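You operate a simulated robot arm through the tools that you are given. There is no shell and no other tool. Be economical: measure what you need, move in short steps, check, and stop when the job is done.

You are at the controls of a simulated robot arm. One attempt, no reset.

Task
Stand the size sign with the smallest size on its label from the wide ledge beside the grey block. It goes on the side that lies toward x -0.7, y +0.7 (a direction in the base frame), with about 3 cm between them.
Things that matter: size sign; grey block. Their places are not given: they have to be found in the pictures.

The check looks at the end state, three seconds after you hand in, the way a careful person would. Anything else that was tipped, shoved, dropped, spilled or broken makes it a failure.

Robot
A 6-joint arm with a two-finger parallel gripper, fixed in place. Base frame: the origin is at the foot of the arm, x ahead of it, y to its left, z up; the work surface is at about z = 0. Readings come in mm, rad, newtons and seconds.
With the tool pointing down near the work surface it reaches from about 140 to 580 mm from the base axis. Its first joint turns from -1.152 to 1.152 rad. Payload 2.1 kg.
The TCP is the grasp point between the finger pads, 30 mm short of the fingertips. In the tool frame z runs along the fingers and y along their closing line. Largest opening 94 mm; finger width 28, thickness 10; the body of the gripper, 50 by 96 mm, starts 55 mm behind the TCP.
Orientation is that of the tool frame in the base frame, as a unit quaternion [x, y, z, w]. With the fingers straight down and closing along the base's y, the tool's x points along the base's -x, its y along +y and its z along -z.

Tools
- The arm moves only by the tool step_arm. Its argument "deltas" is a list of rows, each a list of 7 numbers: the shift along the tool's x, y, z in units of 300 mm (1.0 is 300 mm), then the turn, a rotation vector about the tool's x, y, z in units of 45 degrees (1.0 is 45 degrees), then the opening, from 0 (shut) to 1 (fully open). In form: [[dx, dy, dz, rx, ry, rz, gripper], ...]. A call has 1 to 12 rows; each row is the pose to reach, as a shift and turn from the pose commanded when the call began, along the tool's axes at that moment. A call with a number of a shift or a turn outside -1 to 1 is refused whole. Rows are played at 5 a second. More than 50 mm and 0.15 rad between two rows, or a gripper value outside its range, and nothing of the call is played. Where a pose cannot be reached the arm comes as near as it can. A force on the tool above 40 N (or 10 N above the force at the start of the call, whichever is more), or a blocked arm, ends the call early, and 0.2 s more pass. The fingers move at their own pace (about 72 mm/s each) and stop on an object; they squeeze with about 26 N. The grip force told is the motor's: it shows also when the fingers shut on nothing. Time passes only in rows, and 0.2 s behind the last, so rows that repeat a pose let the fingers close. The reply holds the time, the measured pose of the TCP, the force on the tool along the base axes, the opening and the grip force, in the units named above and with some noise, and new pictures: "show" is both (left out), scene, wrist or none.
- Cameras (640 x 400 px; columns grow to the right, rows downward): "scene" is fixed at [29.8, -346.7, 494.4]; the picture's right is [0.93, -0.36, 0.00], its down [-0.19, -0.50, -0.84] and it looks along [0.30, 0.79, -0.54] (base axes); focal length 291 px, centre (320, 200). "wrist" rides on the gripper at [-37, 0, -58] in the tool frame; the picture's right is [0.00, -1.00, 0.00], its down [0.97, 0.00, -0.24] and it looks along [0.24, 0.00, 0.97] (tool axes); focal length 218 px, centre (320, 200).
- pixel_to_xyz(camera, pixels): there is no depth. For up to 12 entries [column, row, z] of the newest picture of that camera ("zoom" is the newest enlarged one), the place [x, y] in the base frame at which the ray of that pixel passes the height z, good to about 2 mm, but the place of the scene camera against the robot may be out by one fixed shift of up to 12 mm in any direction. No time passes.
- close_up(camera, box): a new picture of the part [left, top, right, bottom] of that camera's present view, enlarged. No time passes.
- close_job(): hands the job in; it is judged then, once.

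Work in short steps. Measure before you move; look again where a grasp or a placing could have gone wrong, and mend it. You have 60 turns and 150 pictures in all, those below and enlarged ones among them. Open the gripper and draw the arm clear of the work before you hand the job in, unless the task says otherwise; then end with one line.

The tools are called after "Request:" as a command line: name --pt "numbers of a row" for each row, then --argument value for the rest, lists and objects as JSON in quotes. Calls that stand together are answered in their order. step_arm: Moves the arm, as the interface text tells. Its arguments: {"type":"object","properties":{"deltas":{"type":"array","items":{"type":"array","items":{"type":"number"}}},"show":{"type":"string","enum":["both","scene","wrist","none"]}},"required":["deltas"]} The other tools are called the same way: pixel_to_xyz (camera, pixels) gives the place at which the rays of pixels pass given heights; close_up (camera, box) takes an enlarged picture of a part of a camera's view; close_job () hands the job in.

At the start:

```text
time: 0.0
tool_pos: [377.3, 62.0, 260.9]
tcp_rot: [0.0, 1.0, 0.0, 0.0]
force: [0.0, 0.1, 0.6]
gripper_width: 93.9
grip_force: 0.1
```

scene: 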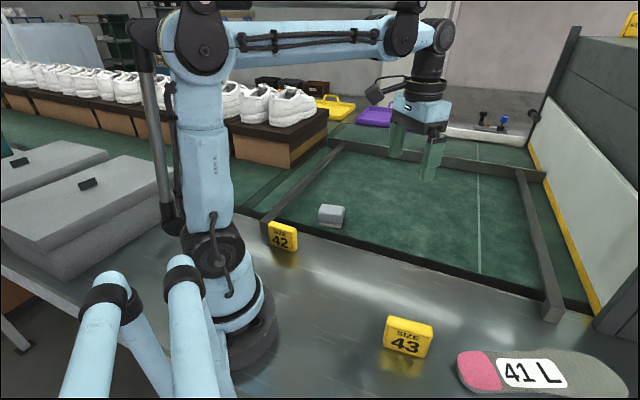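
wrist: 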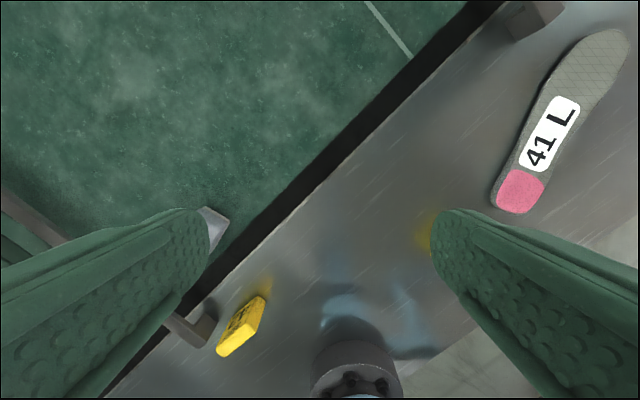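

The scene shows signs 42 near (283,237) and 43 near (408,337), and a grey block near (331,215). I'll look closer to read the labels and judge heights.

Request:
close_up --camera "scene" --box '[230, 180, 390, 280]'

Request:
close_up --camera "scene" --box '[340, 290, 500, 390]'

Request:
close_up --camera "wrist" --box '[160, 190, 320, 390]'

Request:
close_up --camera "scene" --box '[320, 80, 560, 230]'

```text
4.00 times, centred on (310, 230) of scene
```

zoom: 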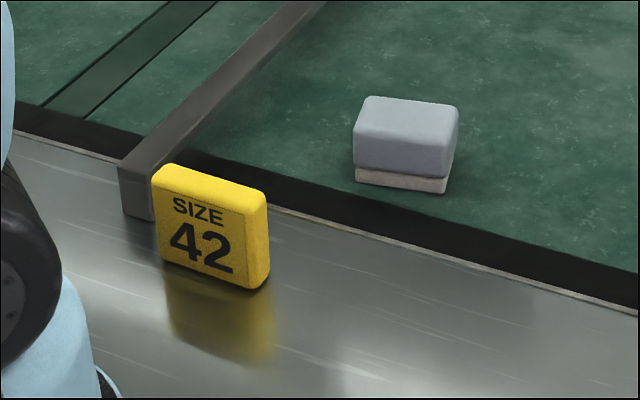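

```text
4.00 times, centred on (420, 340) of scene
```

zoom: 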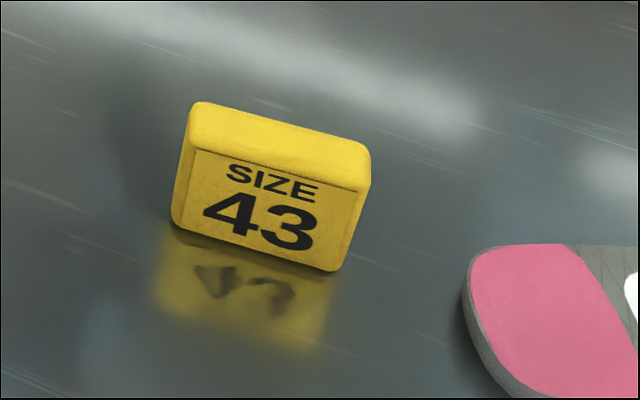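

```text
2.00 times, centred on (240, 290) of wrist
```

zoom: 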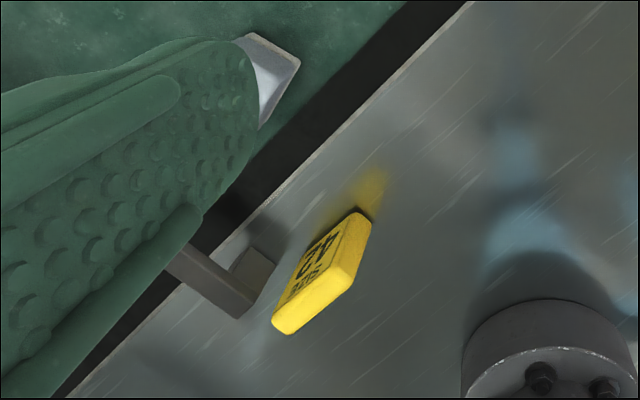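

```text
2.67 times, centred on (440, 155) of scene
```

zoom: 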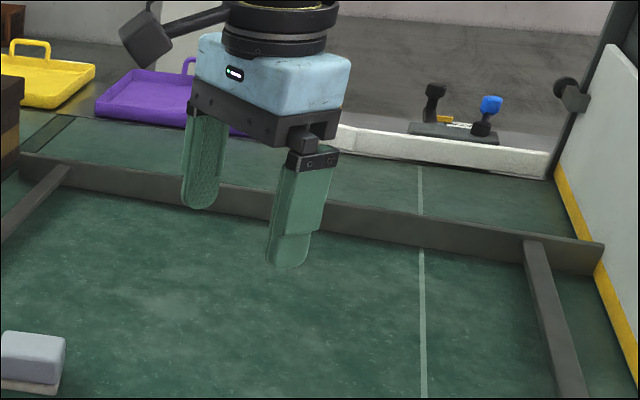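

Sign 42 is the smallest sign (41 L is an insole). I'll get rough positions for the sign and block from both cameras at several heights.

Request:
pixel_to_xyz --camera "scene" --pixels '[[270.7, 245.5, 0], [295.5, 252.5, 0], [296, 228, 40], [296, 228, 50], [269, 222, 50], [318.7, 225.5, 0], [341, 228, 0], [344.5, 207, 30], [318.7, 214, 30], [260, 222, 0], [268, 234, 0]]'

Request:
pixel_to_xyz --camera "wrist" --pixels '[[217, 352, 40], [262, 297, 40], [217, 352, 50], [262, 297, 50], [230, 222, 0], [230, 222, 30], [205, 345, 0], [205, 345, 20]]'

```text
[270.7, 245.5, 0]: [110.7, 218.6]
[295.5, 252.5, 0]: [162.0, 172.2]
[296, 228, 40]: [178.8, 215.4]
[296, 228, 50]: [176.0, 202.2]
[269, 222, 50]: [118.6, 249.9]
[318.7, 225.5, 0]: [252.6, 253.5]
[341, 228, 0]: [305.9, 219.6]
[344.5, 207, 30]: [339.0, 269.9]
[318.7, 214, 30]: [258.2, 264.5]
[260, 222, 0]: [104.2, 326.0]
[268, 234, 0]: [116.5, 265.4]
```

```text
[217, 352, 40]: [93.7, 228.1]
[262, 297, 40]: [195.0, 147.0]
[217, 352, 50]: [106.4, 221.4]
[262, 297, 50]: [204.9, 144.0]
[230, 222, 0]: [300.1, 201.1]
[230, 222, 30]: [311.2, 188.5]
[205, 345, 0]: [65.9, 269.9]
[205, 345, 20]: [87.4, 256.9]
```

The top-edge estimates disagree, so I'll move the wrist over the sign/block area at height, turned about 42° so that the closing line matches the sign's thickness direction.

Request:
step_arm --pt "0.08 0.088 -0.022 0 0 0.155 1" --pt "0.163 0.176 -0.043 0 0 0.31 1" --pt "0.245 0.263 -0.065 0 0 0.465 1" --pt "0.327 0.351 -0.087 0 0 0.62 1" --pt "0.408 0.439 -0.108 0 0 0.775 1" --pt "0.49 0.527 -0.13 0 0 0.93 1" --pt "0.49 0.527 -0.13 0 0 0.93 1"

```text
time: 1.6
tool_pos: [231.9, 218.7, 300.6]
tcp_rot: [0.358, 0.934, -0.001, 0.0]
force: [0.1, 0.0, -0.3]
gripper_width: 93.9
grip_force: 0.2
```

scene: 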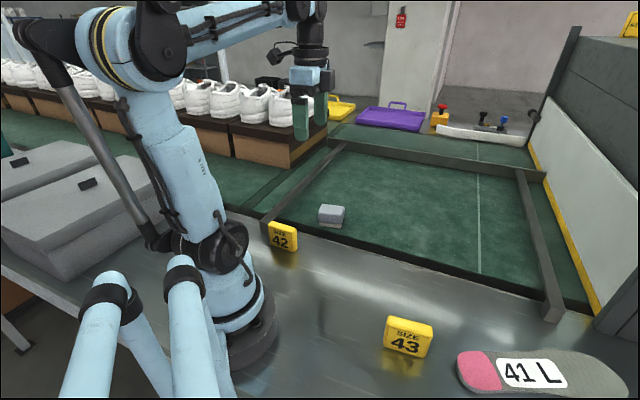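
wrist: 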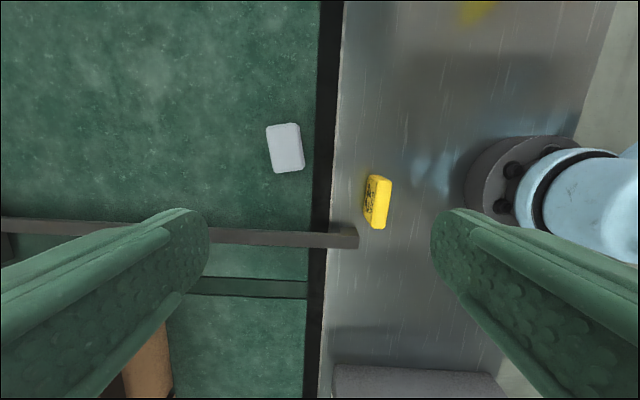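

Now the view is clear: block at (285,148), sign top at (377,202), bar end at (357,240), and the target direction (-0.7,+0.7) is straight down in this picture. I'll enlarge for measurement.

Request:
close_up --camera "wrist" --box '[240, 110, 400, 260]'

Request:
close_up --camera "scene" --box '[240, 180, 368, 260]'

```text
2.67 times, centred on (320, 185) of wrist
```

zoom: 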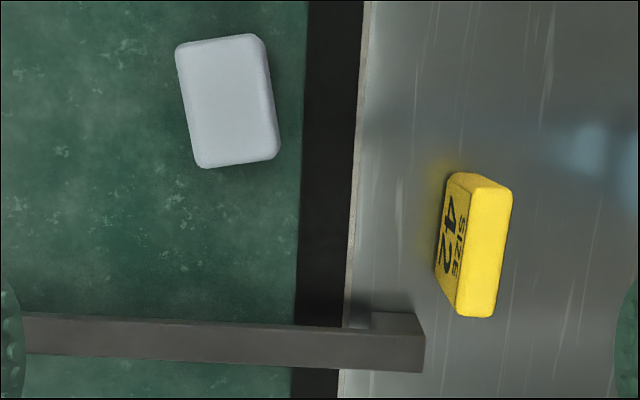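

```text
5.00 times, centred on (304, 220) of scene
```

zoom: 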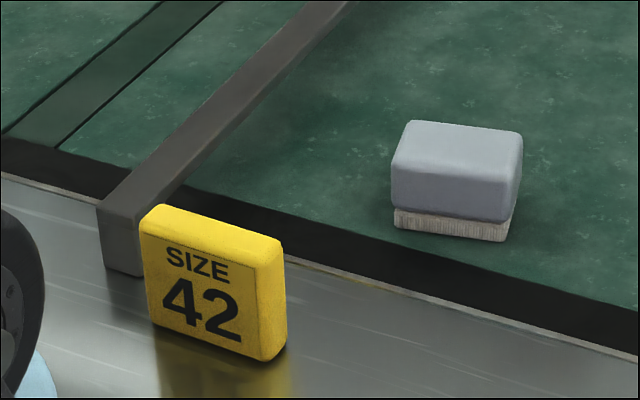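

I'll project the sign's base and top corners, the block's and the bar's corners from this near-overhead wrist view.

Request:
pixel_to_xyz --camera "wrist" --pixels '[[367.6, 175.6, 0], [363.5, 213.9, 0], [376.2, 181.2, 50], [370.6, 227, 50], [392, 181.2, 50], [385, 228.5, 50], [376.2, 181.2, 40], [370.6, 227, 40]]'

Request:
pixel_to_xyz --camera "wrist" --pixels '[[265.5, 127, 30], [298, 123, 30], [304.5, 169, 30], [275, 173, 30], [265.5, 127, 0], [304.5, 169, 0], [275, 173, 0], [310, 231, 30], [359, 250, 30], [357, 234, 30], [310, 231, 0], [333, 200, 0]]'

```text
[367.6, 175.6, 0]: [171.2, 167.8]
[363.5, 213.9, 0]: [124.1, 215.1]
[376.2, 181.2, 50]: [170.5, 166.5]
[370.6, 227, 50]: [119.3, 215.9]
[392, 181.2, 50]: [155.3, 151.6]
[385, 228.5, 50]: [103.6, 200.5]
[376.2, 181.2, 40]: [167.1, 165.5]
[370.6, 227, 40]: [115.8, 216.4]
```

```text
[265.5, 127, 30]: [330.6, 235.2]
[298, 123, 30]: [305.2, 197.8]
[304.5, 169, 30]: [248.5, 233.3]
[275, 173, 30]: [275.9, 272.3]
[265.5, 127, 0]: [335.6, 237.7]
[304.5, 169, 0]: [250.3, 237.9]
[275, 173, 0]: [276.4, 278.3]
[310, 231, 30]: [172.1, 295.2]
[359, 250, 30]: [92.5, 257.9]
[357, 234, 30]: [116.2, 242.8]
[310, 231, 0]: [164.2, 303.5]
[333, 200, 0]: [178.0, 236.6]
```

The sign measures about 71 × 21 × 50 mm, centred at (137,184), with its long axis along (-0.72,0.69). I plan to grip it by its ends so the fingers stay clear of block and bar when placing. First half of the turn, moving above the sign.

Request:
step_arm --pt "0.025 -0.05 0 0 0 -0.163 1" --pt "0.05 -0.099 0 0 0 -0.327 1" --pt "0.075 -0.149 0 0 0 -0.49 1" --pt "0.1 -0.198 0 0 0 -0.653 1" --pt "0.125 -0.248 0 0 0 -0.817 1" --pt "0.15 -0.297 0 0 0 -0.98 1" --pt "0.15 -0.297 0 0 0 -0.98 1" --show "none"

Request:
step_arm --pt "0 0 0.055 0 0 -0.163 1" --pt "0 0 0.11 0 0 -0.327 1" --pt "0 0 0.165 0 0 -0.49 1" --pt "0 0 0.22 0 0 -0.653 1" --pt "0 0 0.275 0 0 -0.817 1" --pt "0 0 0.33 0 0 -0.976 1" --pt "0 0 0.33 0 0 -0.976 1"

```text
time: 3.2
tool_pos: [137.4, 184.2, 301.1]
tcp_rot: [-0.021, 1.0, 0.0, 0.0]
force: [0.5, -0.1, 0.0]
gripper_width: 94.1
grip_force: 0.0
```

```text
time: 4.8
tool_pos: [138.3, 185.1, 200.2]
tcp_rot: [-0.393, 0.92, 0.0, 0.0]
force: [-0.7, 0.8, -0.8]
gripper_width: 94.2
grip_force: 0.0
```

scene: 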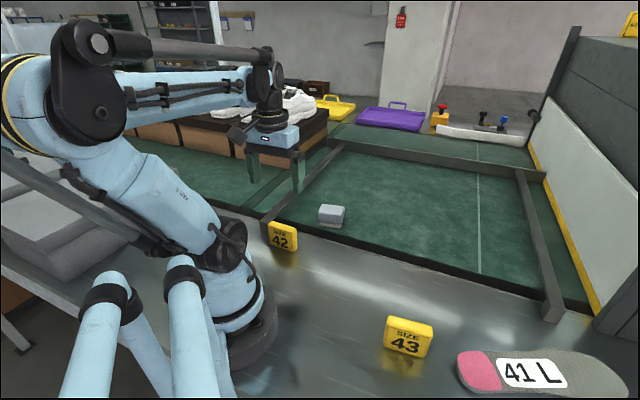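
wrist: 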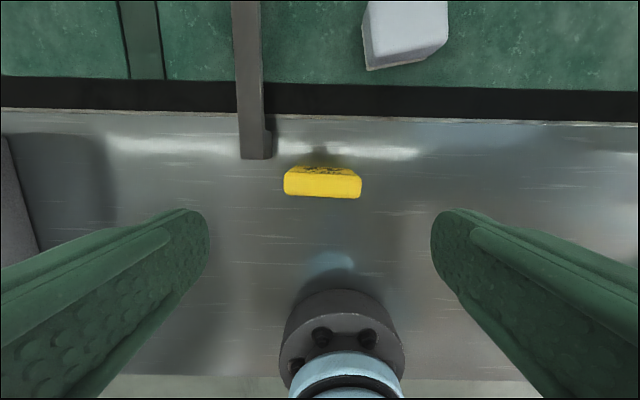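

The sign is nearly centred at (323,183). Close-up to refine centre and angle.

Request:
close_up --camera "wrist" --box '[230, 130, 390, 230]'

```text
4.00 times, centred on (310, 180) of wrist
```

zoom: 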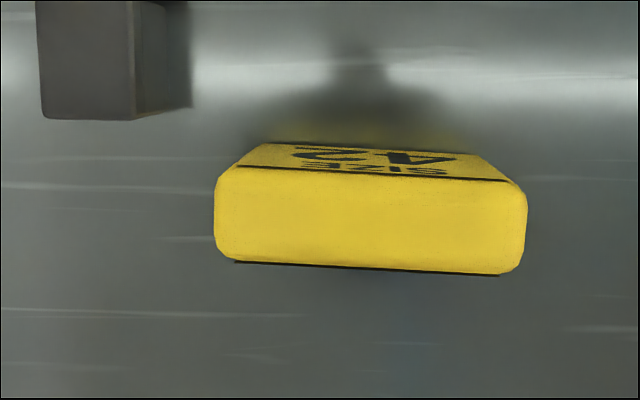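

Request:
pixel_to_xyz --camera "zoom" --pixels '[[215, 215, 50], [526, 226, 50], [371, 174, 50], [371, 268, 50], [262, 143, 0], [475, 155, 0], [137, 118, 30], [191, 106, 0], [137, 118, 20], [137, 118, 40]]'

Request:
pixel_to_xyz --camera "wrist" --pixels '[[368, 70, 0], [422, 60, 0], [363, 22, 0], [368, 70, -10], [422, 60, -10], [447, 42, 30], [370, 48, 30], [447, 42, 35], [370, 48, 35]]'

```text
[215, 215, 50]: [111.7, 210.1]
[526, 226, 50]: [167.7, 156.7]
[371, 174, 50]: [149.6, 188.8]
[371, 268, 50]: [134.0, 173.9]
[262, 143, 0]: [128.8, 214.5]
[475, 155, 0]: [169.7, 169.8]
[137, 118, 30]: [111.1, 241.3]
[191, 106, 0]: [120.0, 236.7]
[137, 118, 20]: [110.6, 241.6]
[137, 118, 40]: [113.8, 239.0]
```

```text
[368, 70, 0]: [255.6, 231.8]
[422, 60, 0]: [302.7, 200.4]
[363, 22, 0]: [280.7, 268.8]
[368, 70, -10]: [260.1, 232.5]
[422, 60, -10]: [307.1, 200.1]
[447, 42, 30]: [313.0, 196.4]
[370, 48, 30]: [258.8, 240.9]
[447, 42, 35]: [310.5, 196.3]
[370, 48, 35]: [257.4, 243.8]
```

Both views agree if the sign is about 60 mm tall: centre ≈ (141,184), length ≈ 70. I shift slightly, turn +2.4° and go down to z≈100 to check.

Request:
step_arm --pt "-0.007 -0.0093 0 0 0 0.053 1" --pt "-0.007 -0.0093 0.11 0 0 0.053 1" --pt "-0.007 -0.0093 0.22 0 0 0.053 1" --pt "-0.007 -0.0093 0.333 0 0 0.053 1" --pt "-0.007 -0.0093 0.333 0 0 0.053 1"

```text
time: 6.0
tool_pos: [141.4, 182.1, 101.3]
tcp_rot: [-0.372, 0.928, 0.0, -0.001]
force: [-0.6, -1.2, 0.7]
gripper_width: 94.1
grip_force: 0.1
```

scene: 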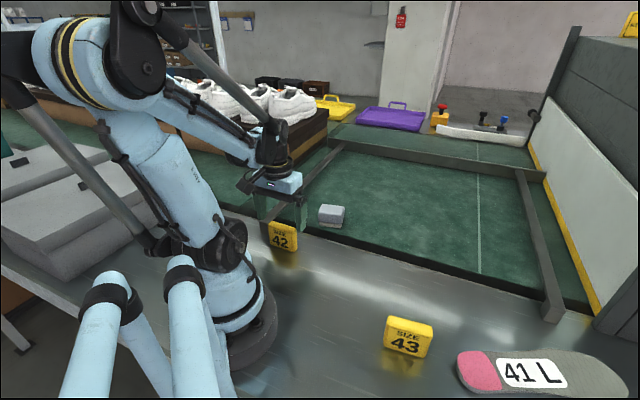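
wrist: 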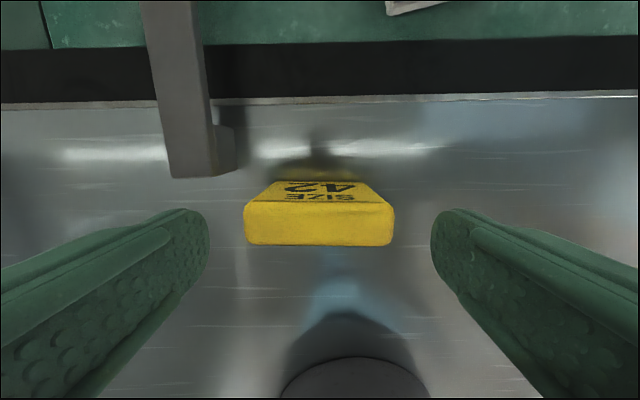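

Sign is centred between the fingers (cols 244–394, row 224 as predicted for centre), bar end clear of the left finger. Descending to z≈36 and closing.

Request:
step_arm --pt "0 0 0.08 0 0 0 1" --pt "0 0 0.15 0 0 0 1" --pt "0 0 0.217 0 0 0 1" --pt "0 0 0.217 0 0 0 1"

```text
time: 7.0
tool_pos: [141.9, 182.8, 36.8]
tcp_rot: [-0.373, 0.928, 0.0, 0.0]
force: [0.0, 0.8, 0.1]
gripper_width: 94.2
grip_force: 0.2
```

scene: 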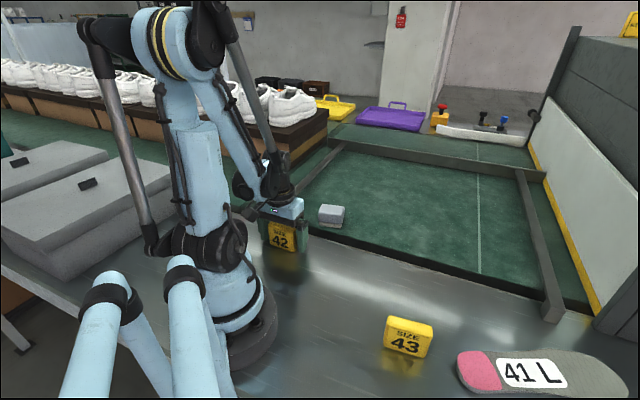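
wrist: 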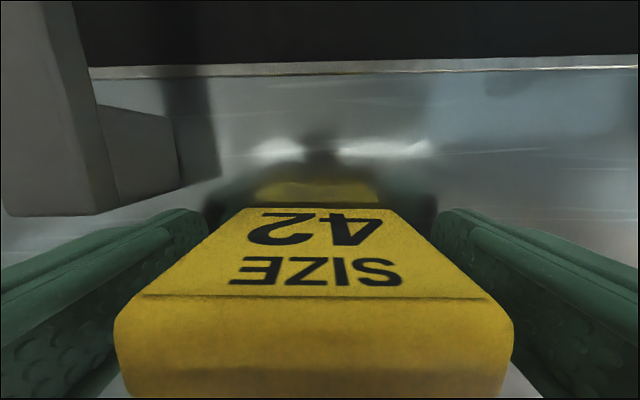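

The fingers straddle the sign's ends without contact. Closing now.

Request:
step_arm --pt "0 0 0 0 0 0 0.8" --pt "0 0 0 0 0 0 0.6" --pt "0 0 0 0 0 0 0.5" --pt "0 0 0 0 0 0 0.5" --show "wrist"

```text
time: 8.0
tool_pos: [142.1, 183.1, 36.7]
tcp_rot: [-0.372, 0.928, 0.0, -0.001]
force: [0.4, 0.0, 0.5]
gripper_width: 75.6
grip_force: 26.1
```

wrist: 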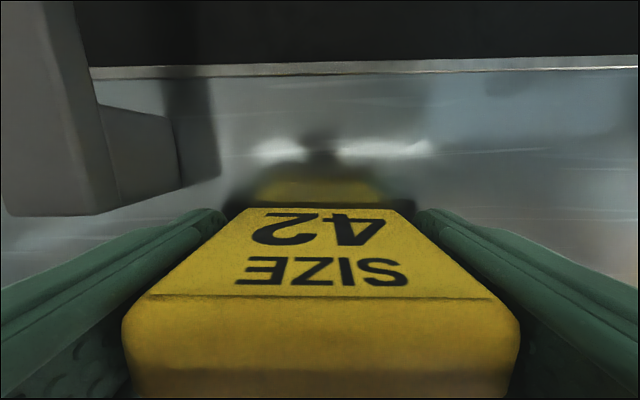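

Held: opening 75.6 mm, 26 N. Lifting straight up 130 mm.

Request:
step_arm --pt "0 0 -0.08 0 0 0 0.5" --pt "0 0 -0.2 0 0 0 0.5" --pt "0 0 -0.32 0 0 0 0.5" --pt "0 0 -0.433 0 0 0 0.5" --pt "0 0 -0.433 0 0 0 0.5"

```text
time: 9.2
tool_pos: [141.6, 185.5, 168.8]
tcp_rot: [-0.373, 0.928, 0.0, 0.0]
force: [0.4, -0.7, -0.5]
gripper_width: 75.6
grip_force: 26.0
```

scene: 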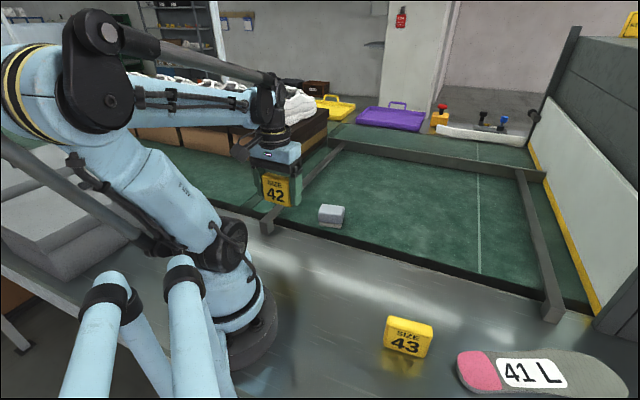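
wrist: 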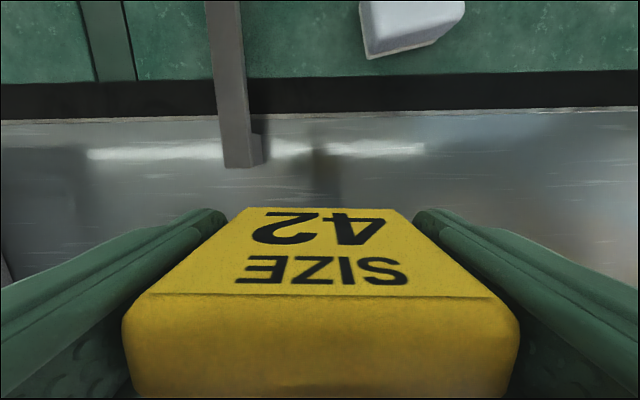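

Sign is held level at z≈169. Moving over the gap beside the block while turning +77° in two halves.

Request:
step_arm --pt "-0.078 0.005 0 0 0 0.142 0.5" --pt "-0.156 0.011 0 0 0 0.284 0.5" --pt "-0.234 0.016 0 0 0 0.426 0.5" --pt "-0.313 0.021 0 0 0 0.568 0.5" --pt "-0.391 0.027 0 0 0 0.71 0.5" --pt "-0.469 0.032 0 0 0 0.852 0.5" --pt "-0.469 0.032 0 0 0 0.852 0.5" --show "none"

Request:
step_arm --pt "0 0 0 0 0 0.142 0.5" --pt "0 0 0 0 0 0.284 0.5" --pt "0 0 0 0 0 0.426 0.5" --pt "0 0 0 0 0 0.568 0.5" --pt "0 0 0 0 0 0.71 0.5" --pt "0 0 0 0 0 0.852 0.5" --pt "0 0 0 0 0 0.852 0.5"

```text
time: 10.8
tool_pos: [236.6, 288.4, 166.7]
tcp_rot: [-0.047, 0.999, 0.0, 0.0]
force: [-0.5, -0.8, 0.6]
gripper_width: 46.9
grip_force: 0.2
```

```text
time: 12.4
tool_pos: [235.6, 287.6, 166.9]
tcp_rot: [0.284, 0.959, -0.001, -0.001]
force: [-0.3, 0.8, 0.3]
gripper_width: 47.1
grip_force: 0.1
```

scene: 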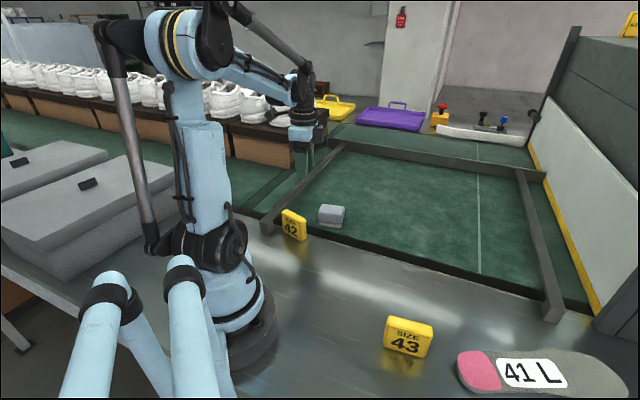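
wrist: 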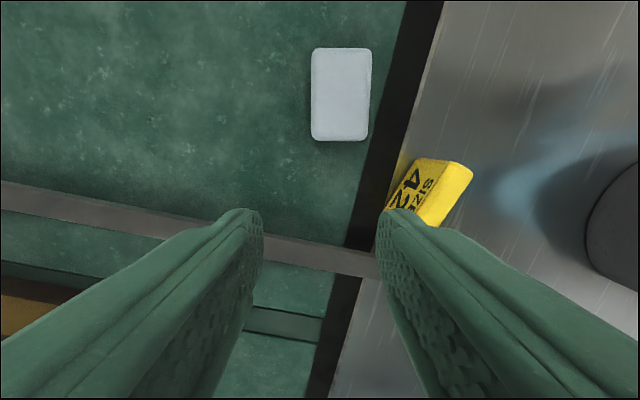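

The sign slipped out on the sideways move (opening now 47 mm); it seems to be standing on the ledge near (293,225). Checking its state closely.

Request:
close_up --camera "scene" --box '[240, 180, 368, 260]'

Request:
close_up --camera "wrist" --box '[300, 30, 500, 250]'

```text
5.00 times, centred on (304, 220) of scene
```

zoom: 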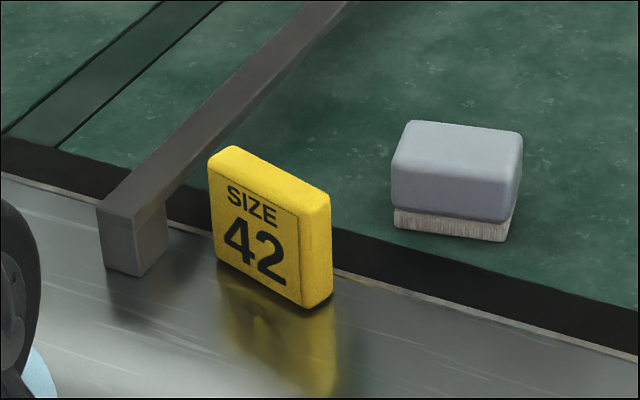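

```text
1.82 times, centred on (400, 140) of wrist
```

zoom: 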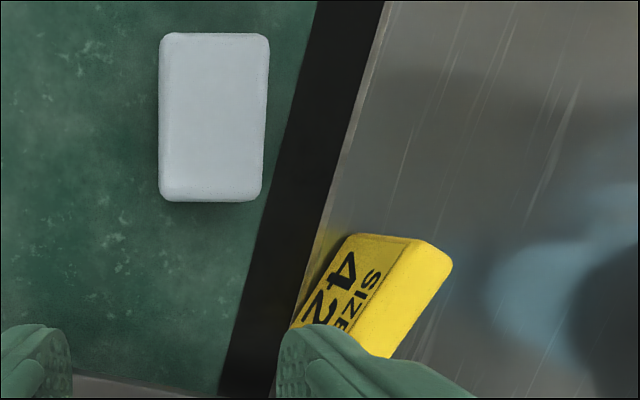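

It landed standing upright. I'll measure the block in this view (near edge is right under the camera) and the sign's visible part.

Request:
pixel_to_xyz --camera "wrist" --pixels '[[311.5, 48, 35], [372.5, 50, 35], [368, 140, 35], [312, 140, 35], [312, 140, 0], [368, 140, 0], [311.5, 48, 45], [368, 140, 45], [473, 172, 60], [453, 162, 60], [416, 160, 0], [436, 225, 60]]'

Request:
pixel_to_xyz --camera "scene" --pixels '[[283.4, 232.4, 0], [301, 241.6, 0], [281.6, 214, 60], [306, 220, 60], [318.6, 225, 0], [342, 228, 0]]'

```text
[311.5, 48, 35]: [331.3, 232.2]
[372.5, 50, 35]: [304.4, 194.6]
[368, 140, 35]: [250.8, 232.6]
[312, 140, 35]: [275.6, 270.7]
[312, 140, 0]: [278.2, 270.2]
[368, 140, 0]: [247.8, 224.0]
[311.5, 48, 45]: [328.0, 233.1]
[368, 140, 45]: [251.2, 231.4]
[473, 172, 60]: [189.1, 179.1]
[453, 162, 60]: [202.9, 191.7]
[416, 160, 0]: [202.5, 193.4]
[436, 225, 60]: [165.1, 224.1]
```

```text
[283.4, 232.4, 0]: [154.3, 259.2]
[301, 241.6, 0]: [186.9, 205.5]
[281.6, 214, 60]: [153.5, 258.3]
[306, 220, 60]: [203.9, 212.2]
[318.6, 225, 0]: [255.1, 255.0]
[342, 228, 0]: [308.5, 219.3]
```

Block centre ≈ (290.5,233.3), near face parallel to my current tool yaw (33°). Belt and ledge appear level within a few mm. Now back above the sign (≈(180,219)), turned ~60° so I can grip its flat faces instead.

Request:
step_arm --pt "0.006 -0.06 -0.06 0 0 0.12 1" --pt "0.012 -0.12 -0.117 0 0 0.24 1" --pt "0.018 -0.18 -0.117 0 0 0.36 1" --pt "0.025 -0.24 -0.117 0 0 0.48 1" --pt "0.031 -0.295 -0.117 0 0 0.6 1" --pt "0.031 -0.295 -0.117 0 0 0.6 1" --show "wrist"

Request:
close_up --camera "wrist" --box '[240, 120, 400, 220]'

```text
time: 13.8
tool_pos: [181.9, 217.9, 200.7]
tcp_rot: [0.5, 0.866, 0.0, 0.001]
force: [0.4, 0.9, 0.0]
gripper_width: 94.0
grip_force: 0.0
```

wrist: 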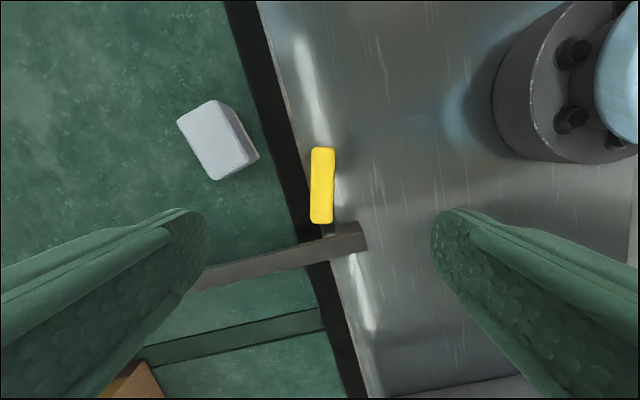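

```text
4.00 times, centred on (320, 170) of wrist
```

zoom: 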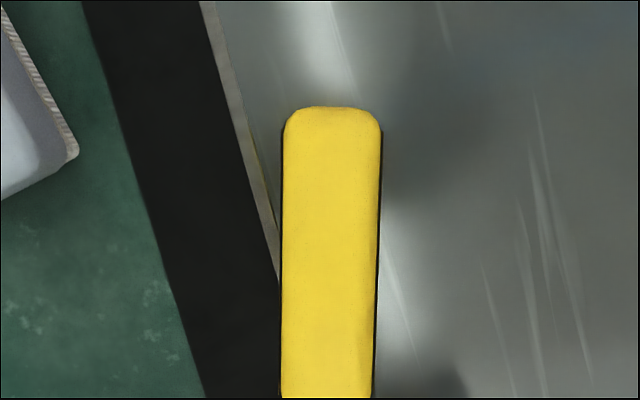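

Sign is well centred at (322.5,185), nearly aligned (≈1°). Descending in steps to z≈42 with the fingers astride its faces.

Request:
step_arm --pt "-0.006 -0.0077 0.06 0 0 0.018 1" --pt "-0.006 -0.0077 0.16 0 0 0.018 1" --pt "-0.006 -0.0077 0.26 0 0 0.018 1" --pt "-0.006 -0.0077 0.35 0 0 0.018 1" --pt "-0.006 -0.0077 0.35 0 0 0.018 1"

```text
time: 15.0
tool_pos: [179.4, 214.3, 96.0]
tcp_rot: [0.506, 0.863, -0.001, 0.0]
force: [1.4, 1.0, 0.1]
gripper_width: 94.0
grip_force: 0.0
```

scene: 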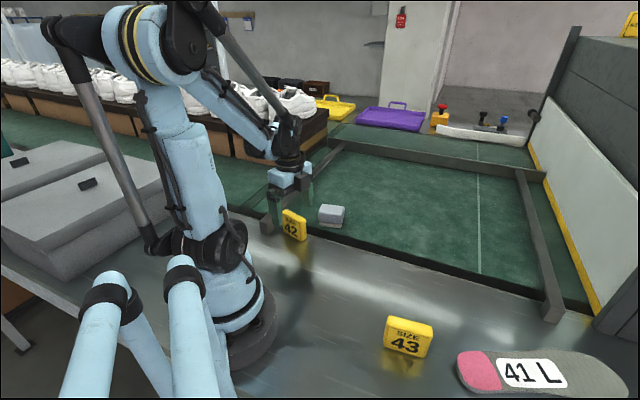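
wrist: 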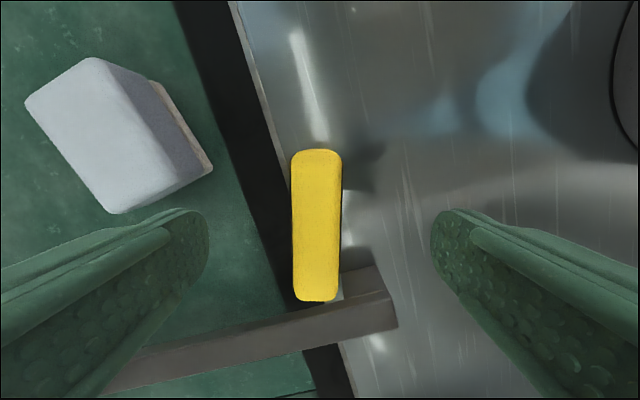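

Close to centred; block corner leaves ~14 mm to the left finger at full opening, so I narrow to ~60 mm and go down the rest, to z≈42.

Request:
step_arm --pt "-0.006 0.005 0 0 0 0 0.64" --pt "-0.006 0.005 0.02 0 0 0 0.64" --pt "-0.006 0.005 0.1 0 0 0 0.64" --pt "-0.006 0.005 0.18 0 0 0 0.64" --pt "-0.006 0.005 0.18 0 0 0 0.64"

```text
time: 16.2
tool_pos: [181.4, 214.0, 42.5]
tcp_rot: [0.505, 0.863, 0.0, 0.001]
force: [0.2, -0.3, 0.2]
gripper_width: 60.2
grip_force: 0.0
```

scene: 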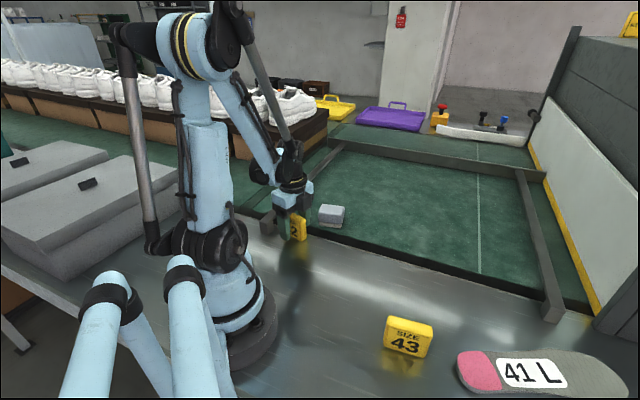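
wrist: 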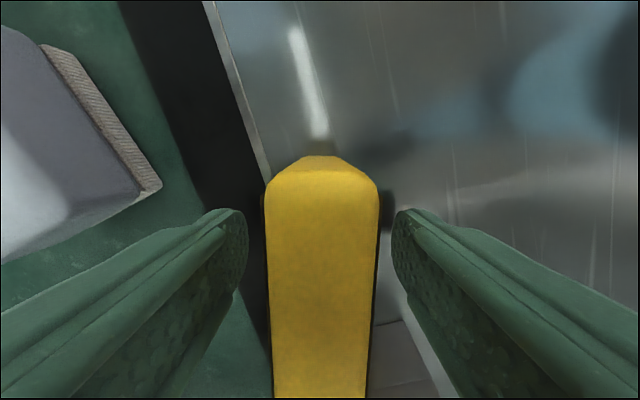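

The sign sits centrally between the fingers. Closing on its flat faces.

Request:
step_arm --pt "0 0 0 0 0 0 0.45" --pt "0 0 0 0 0 0 0.3" --pt "0 0 0 0 0 0 0.15" --pt "0 0 0 0 0 0 0.0" --pt "0 0 0 0 0 0 0.0" --show "wrist"

```text
time: 17.4
tool_pos: [181.5, 214.5, 42.0]
tcp_rot: [0.506, 0.863, 0.0, 0.001]
force: [0.1, -0.5, -0.2]
gripper_width: 25.6
grip_force: 26.0
```

wrist: 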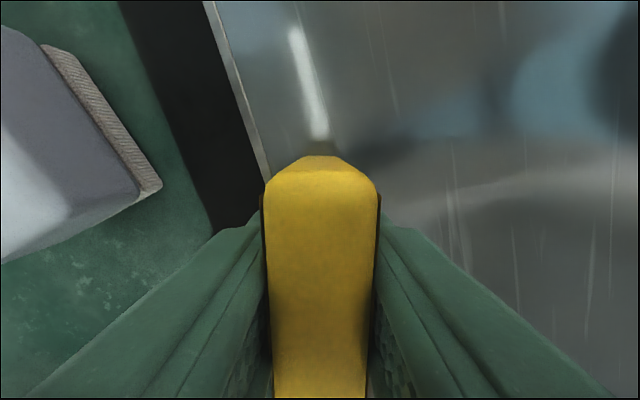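

Gripped at 25.6 mm with 26 N. Lifting slowly by ~75 mm and checking.

Request:
step_arm --pt "0 0 -0.015 0 0 0 0" --pt "0 0 -0.04 0 0 0 0" --pt "0 0 -0.075 0 0 0 0" --pt "0 0 -0.11 0 0 0 0" --pt "0 0 -0.15 0 0 0 0" --pt "0 0 -0.19 0 0 0 0" --pt "0 0 -0.225 0 0 0 0" --pt "0 0 -0.24 0 0 0 0" --pt "0 0 -0.25 0 0 0 0" --pt "0 0 -0.25 0 0 0 0"

```text
time: 19.6
tool_pos: [182.1, 215.4, 119.3]
tcp_rot: [0.505, 0.863, 0.0, 0.0]
force: [-0.7, 0.0, -1.1]
gripper_width: 26.1
grip_force: 25.9
```

scene: 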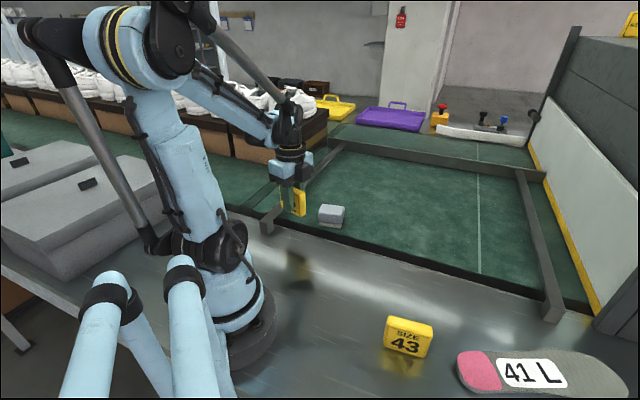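
wrist: 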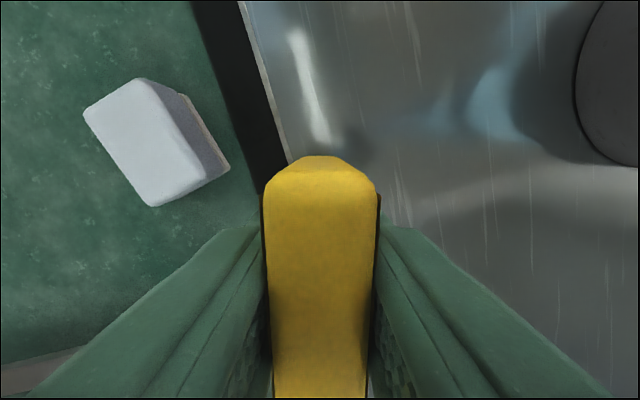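

Firm hold. Now a slow move to above the target (236,288) with the first third of a −117° turn, so the sign's face will parallel the block's end.

Request:
step_arm --pt "0.004 0.008 0 0 0 -0.026 0" --pt "0.0125 0.0276 0 0 0 -0.087 0" --pt "0.025 0.055 0 0 0 -0.173 0" --pt "0.0375 0.083 0 0 0 -0.26 0" --pt "0.05 0.11 0 0 0 -0.346 0" --pt "0.0625 0.138 0 0 0 -0.433 0" --pt "0.075 0.166 0 0 0 -0.519 0" --pt "0.0875 0.193 0 0 0 -0.606 0" --pt "0.1 0.221 0 0 0 -0.692 0" --pt "0.1125 0.248 0 0 0 -0.779 0" --pt "0.121 0.268 0 0 0 -0.84 0" --pt "0.125 0.276 0 0 0 -0.865 0"

```text
time: 22.2
tool_pos: [235.5, 288.6, 117.8]
tcp_rot: [0.188, 0.982, 0.001, 0.0]
force: [-0.9, 0.2, -1.8]
gripper_width: 26.0
grip_force: 26.5
```

scene: 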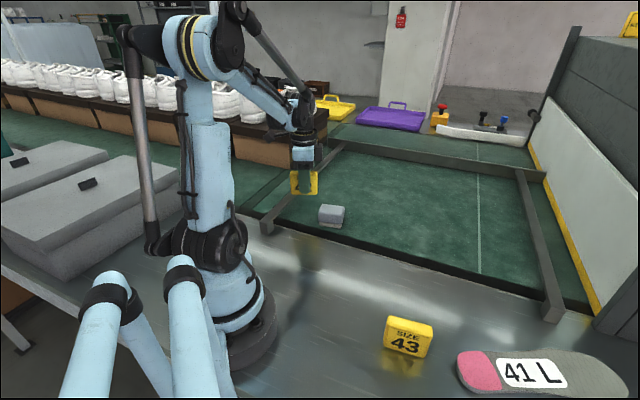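
wrist: 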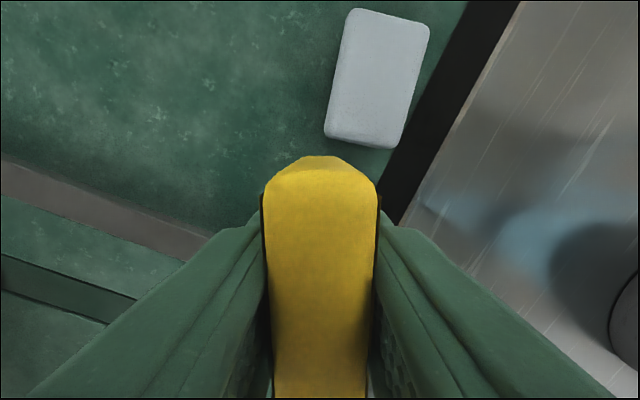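

Still held at 26 mm. Continuing with the two remaining turns, slowly.

Request:
step_arm --pt "0 0 0 0 0 -0.04 0" --pt "0 0 0 0 0 -0.12 0" --pt "0 0 0 0 0 -0.21 0" --pt "0 0 0 0 0 -0.3 0" --pt "0 0 0 0 0 -0.4 0" --pt "0 0 0 0 0 -0.5 0" --pt "0 0 0 0 0 -0.6 0" --pt "0 0 0 0 0 -0.7 0" --pt "0 0 0 0 0 -0.78 0" --pt "0 0 0 0 0 -0.84 0" --pt "0 0 0 0 0 -0.865 0" --show "none"

Request:
step_arm --pt "0 0 0 0 0 -0.04 0" --pt "0 0 0 0 0 -0.12 0" --pt "0 0 0 0 0 -0.21 0" --pt "0 0 0 0 0 -0.3 0" --pt "0 0 0 0 0 -0.4 0" --pt "0 0 0 0 0 -0.5 0" --pt "0 0 0 0 0 -0.6 0" --pt "0 0 0 0 0 -0.7 0" --pt "0 0 0 0 0 -0.78 0" --pt "0 0 0 0 0 -0.84 0" --pt "0 0 0 0 0 -0.865 0" --pt "0 0 0 0 0 -0.865 0"

```text
time: 24.6
tool_pos: [236.2, 287.0, 118.2]
tcp_rot: [-0.15, 0.989, 0.0, -0.001]
force: [-0.3, -0.5, -1.2]
gripper_width: 26.0
grip_force: 25.6
```

```text
time: 27.2
tool_pos: [234.9, 287.6, 117.0]
tcp_rot: [-0.471, 0.882, -0.001, 0.0]
force: [-0.5, 0.0, -1.3]
gripper_width: 26.0
grip_force: 26.3
```

scene: 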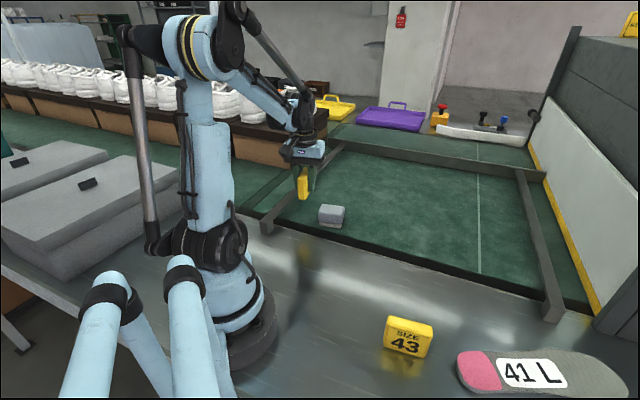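
wrist: 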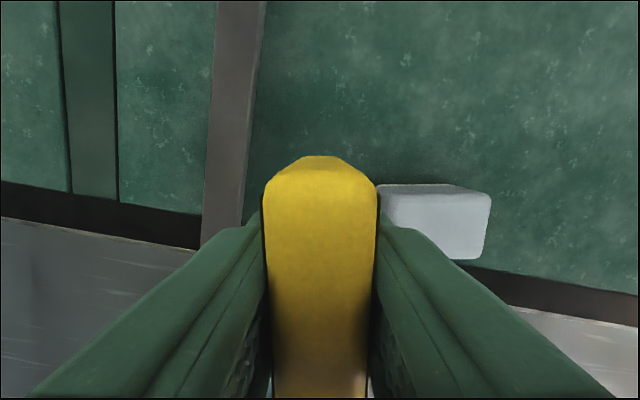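

Orientation matches the block (its edges are parallel to image axes), sign held at 26 mm. Descending slowly to z≈52, then check the gap.

Request:
step_arm --pt "0 0 0.015 0 0 0 0" --pt "0 0 0.045 0 0 0 0" --pt "0 0 0.08 0 0 0 0" --pt "0 0 0.115 0 0 0 0" --pt "0 0 0.15 0 0 0 0" --pt "0 0 0.185 0 0 0 0" --pt "0 0 0.205 0 0 0 0" --pt "0 0 0.215 0 0 0 0" --pt "0 0 0.215 0 0 0 0"

Request:
close_up --camera "scene" --box '[250, 160, 378, 240]'

```text
time: 29.2
tool_pos: [235.8, 289.0, 53.0]
tcp_rot: [-0.47, 0.883, 0.0, 0.0]
force: [-0.3, 0.4, -0.7]
gripper_width: 25.8
grip_force: 26.1
```

scene: 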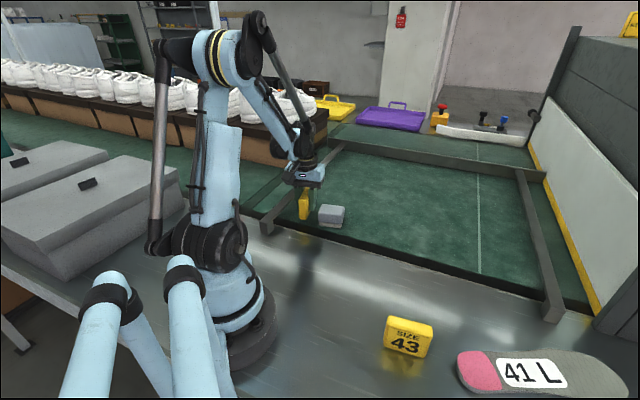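
wrist: 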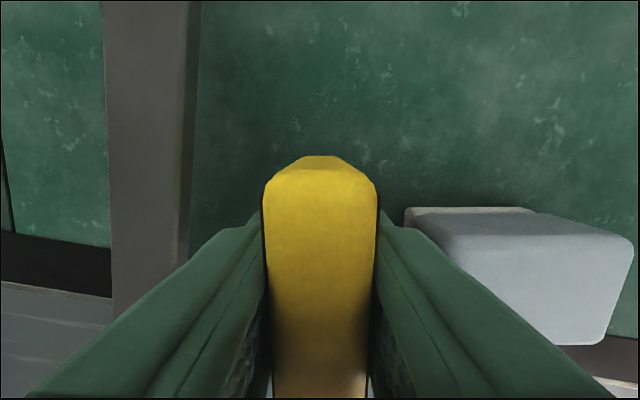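

```text
5.00 times, centred on (314, 200) of scene
```

zoom: 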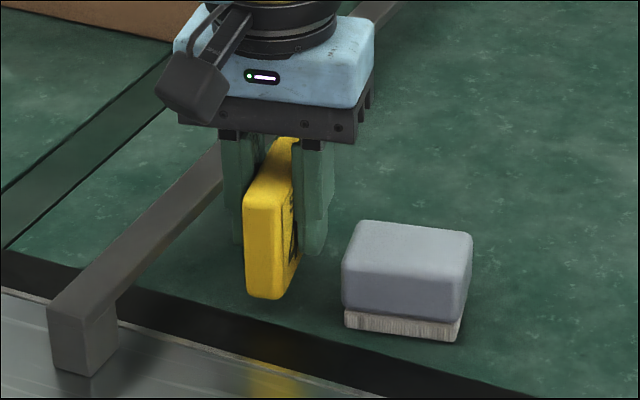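

Held, 11 mm above the belt. Checking the block's visible corners relative to the sign to verify the gap, and the dark strip edge.

Request:
pixel_to_xyz --camera "wrist" --pixels '[[405, 208, 0], [538, 208, 0], [445, 238, 40], [634, 238, 40], [605, 345, 40], [192, 150, 0], [180, 260, 0], [600, 337, 0], [192, 30, 0]]'

Request:
pixel_to_xyz --camera "zoom" --pixels '[[270, 297, 11], [345, 327, 0], [460, 342, 0], [270, 320, 0], [170, 290, 0], [480, 372, 0]]'

```text
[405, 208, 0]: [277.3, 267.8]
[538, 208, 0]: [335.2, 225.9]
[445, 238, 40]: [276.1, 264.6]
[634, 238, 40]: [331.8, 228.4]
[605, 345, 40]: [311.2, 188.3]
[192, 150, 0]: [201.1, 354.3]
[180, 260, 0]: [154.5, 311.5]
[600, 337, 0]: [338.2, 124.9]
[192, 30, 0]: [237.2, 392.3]
```

```text
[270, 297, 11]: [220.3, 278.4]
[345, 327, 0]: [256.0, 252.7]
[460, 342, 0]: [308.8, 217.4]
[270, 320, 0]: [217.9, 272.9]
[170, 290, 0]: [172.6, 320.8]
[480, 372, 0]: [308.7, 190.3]
```

Gap works out at 31–33 mm; the sign's near end would be only ~2 mm from the dark strip, so I shift it 5 mm away from the strip and 1 mm toward the block, then lower to z≈45.

Request:
step_arm --pt "-0.006 -0.001 0 0 0 0 0" --pt "-0.012 -0.0025 0 0 0 0 0" --pt "-0.0167 -0.0033 0 0 0 0 0" --pt "-0.0167 -0.0033 0.01 0 0 0 0" --pt "-0.0167 -0.0033 0.02 0 0 0 0" --pt "-0.0167 -0.0033 0.026 0 0 0 0" --pt "-0.0167 -0.0033 0.026 0 0 0 0" --show "none"

Request:
close_up --camera "scene" --box '[250, 160, 378, 240]'

```text
time: 30.8
tool_pos: [239.9, 292.1, 44.2]
tcp_rot: [-0.47, 0.883, 0.001, 0.0]
force: [0.1, -0.4, -1.0]
gripper_width: 25.8
grip_force: 25.9
```

```text
5.00 times, centred on (314, 200) of scene
```

zoom: 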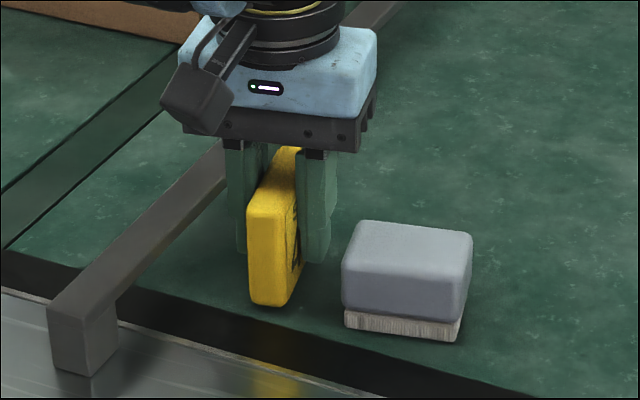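

No contact yet (force ≈ -1 N); sign bottom sits just above the belt. Lowering in 1 mm steps until the force changes.

Request:
step_arm --pt "0 0 0.0035 0 0 0 0" --pt "0 0 0.007 0 0 0 0" --pt "0 0 0.0085 0 0 0 0" --show "none"

Request:
close_up --camera "scene" --box '[282, 180, 346, 220]'

```text
time: 31.6
tool_pos: [238.9, 291.0, 41.6]
tcp_rot: [-0.47, 0.883, 0.0, 0.0]
force: [-0.5, -0.1, -2.4]
gripper_width: 26.0
grip_force: 25.9
```

```text
10.00 times, centred on (314, 200) of scene
```

zoom: 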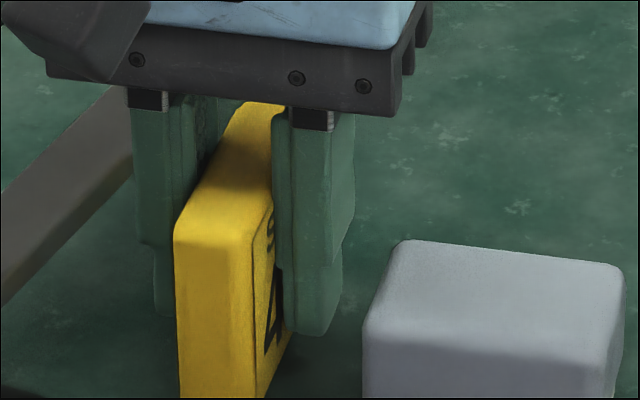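

Force is still ambiguous (-2.4 N); going 1.2 mm further.

Request:
step_arm --pt "0 0 0.002 0 0 0 0" --pt "0 0 0.004 0 0 0 0" --show "none"

Request:
close_up --camera "scene" --box '[272, 195, 352, 245]'

```text
time: 32.2
tool_pos: [239.1, 290.3, 42.9]
tcp_rot: [-0.47, 0.883, 0.0, 0.0]
force: [0.7, 1.6, 27.0]
gripper_width: 25.8
grip_force: 26.2
```

```text
8.00 times, centred on (312, 220) of scene
```

zoom: 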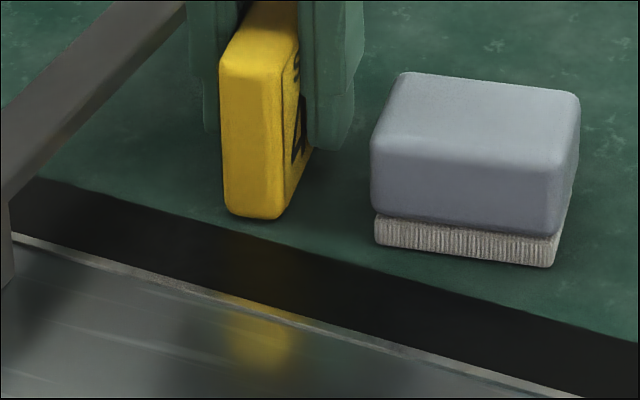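

Contact made (27 N up). Relieving by 0.7 mm, then opening to ~46 mm only, to keep the fingers off the block.

Request:
step_arm --pt "0 0 -0.0023 0 0 0 0" --pt "0 0 -0.0023 0 0 0 0.3" --pt "0 0 -0.0023 0 0 0 0.36" --pt "0 0 -0.0023 0 0 0 0.42" --pt "0 0 -0.0023 0 0 0 0.46" --pt "0 0 -0.0023 0 0 0 0.46"

Request:
close_up --camera "scene" --box '[272, 185, 352, 235]'

```text
time: 33.6
tool_pos: [239.2, 290.0, 42.6]
tcp_rot: [-0.47, 0.883, 0.0, 0.0]
force: [0.0, 0.6, 0.3]
gripper_width: 43.3
grip_force: 0.1
```

scene: 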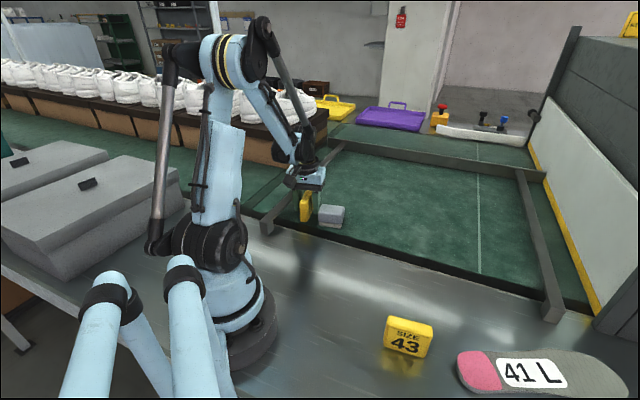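
wrist: 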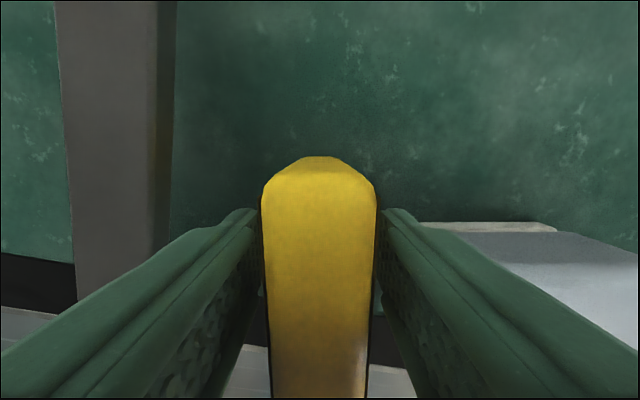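

```text
8.00 times, centred on (312, 210) of scene
```

zoom: 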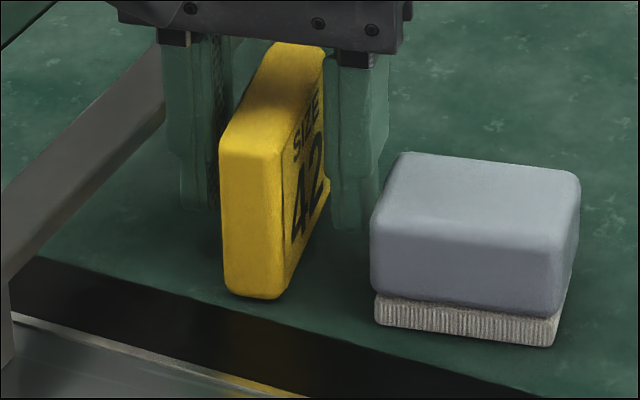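

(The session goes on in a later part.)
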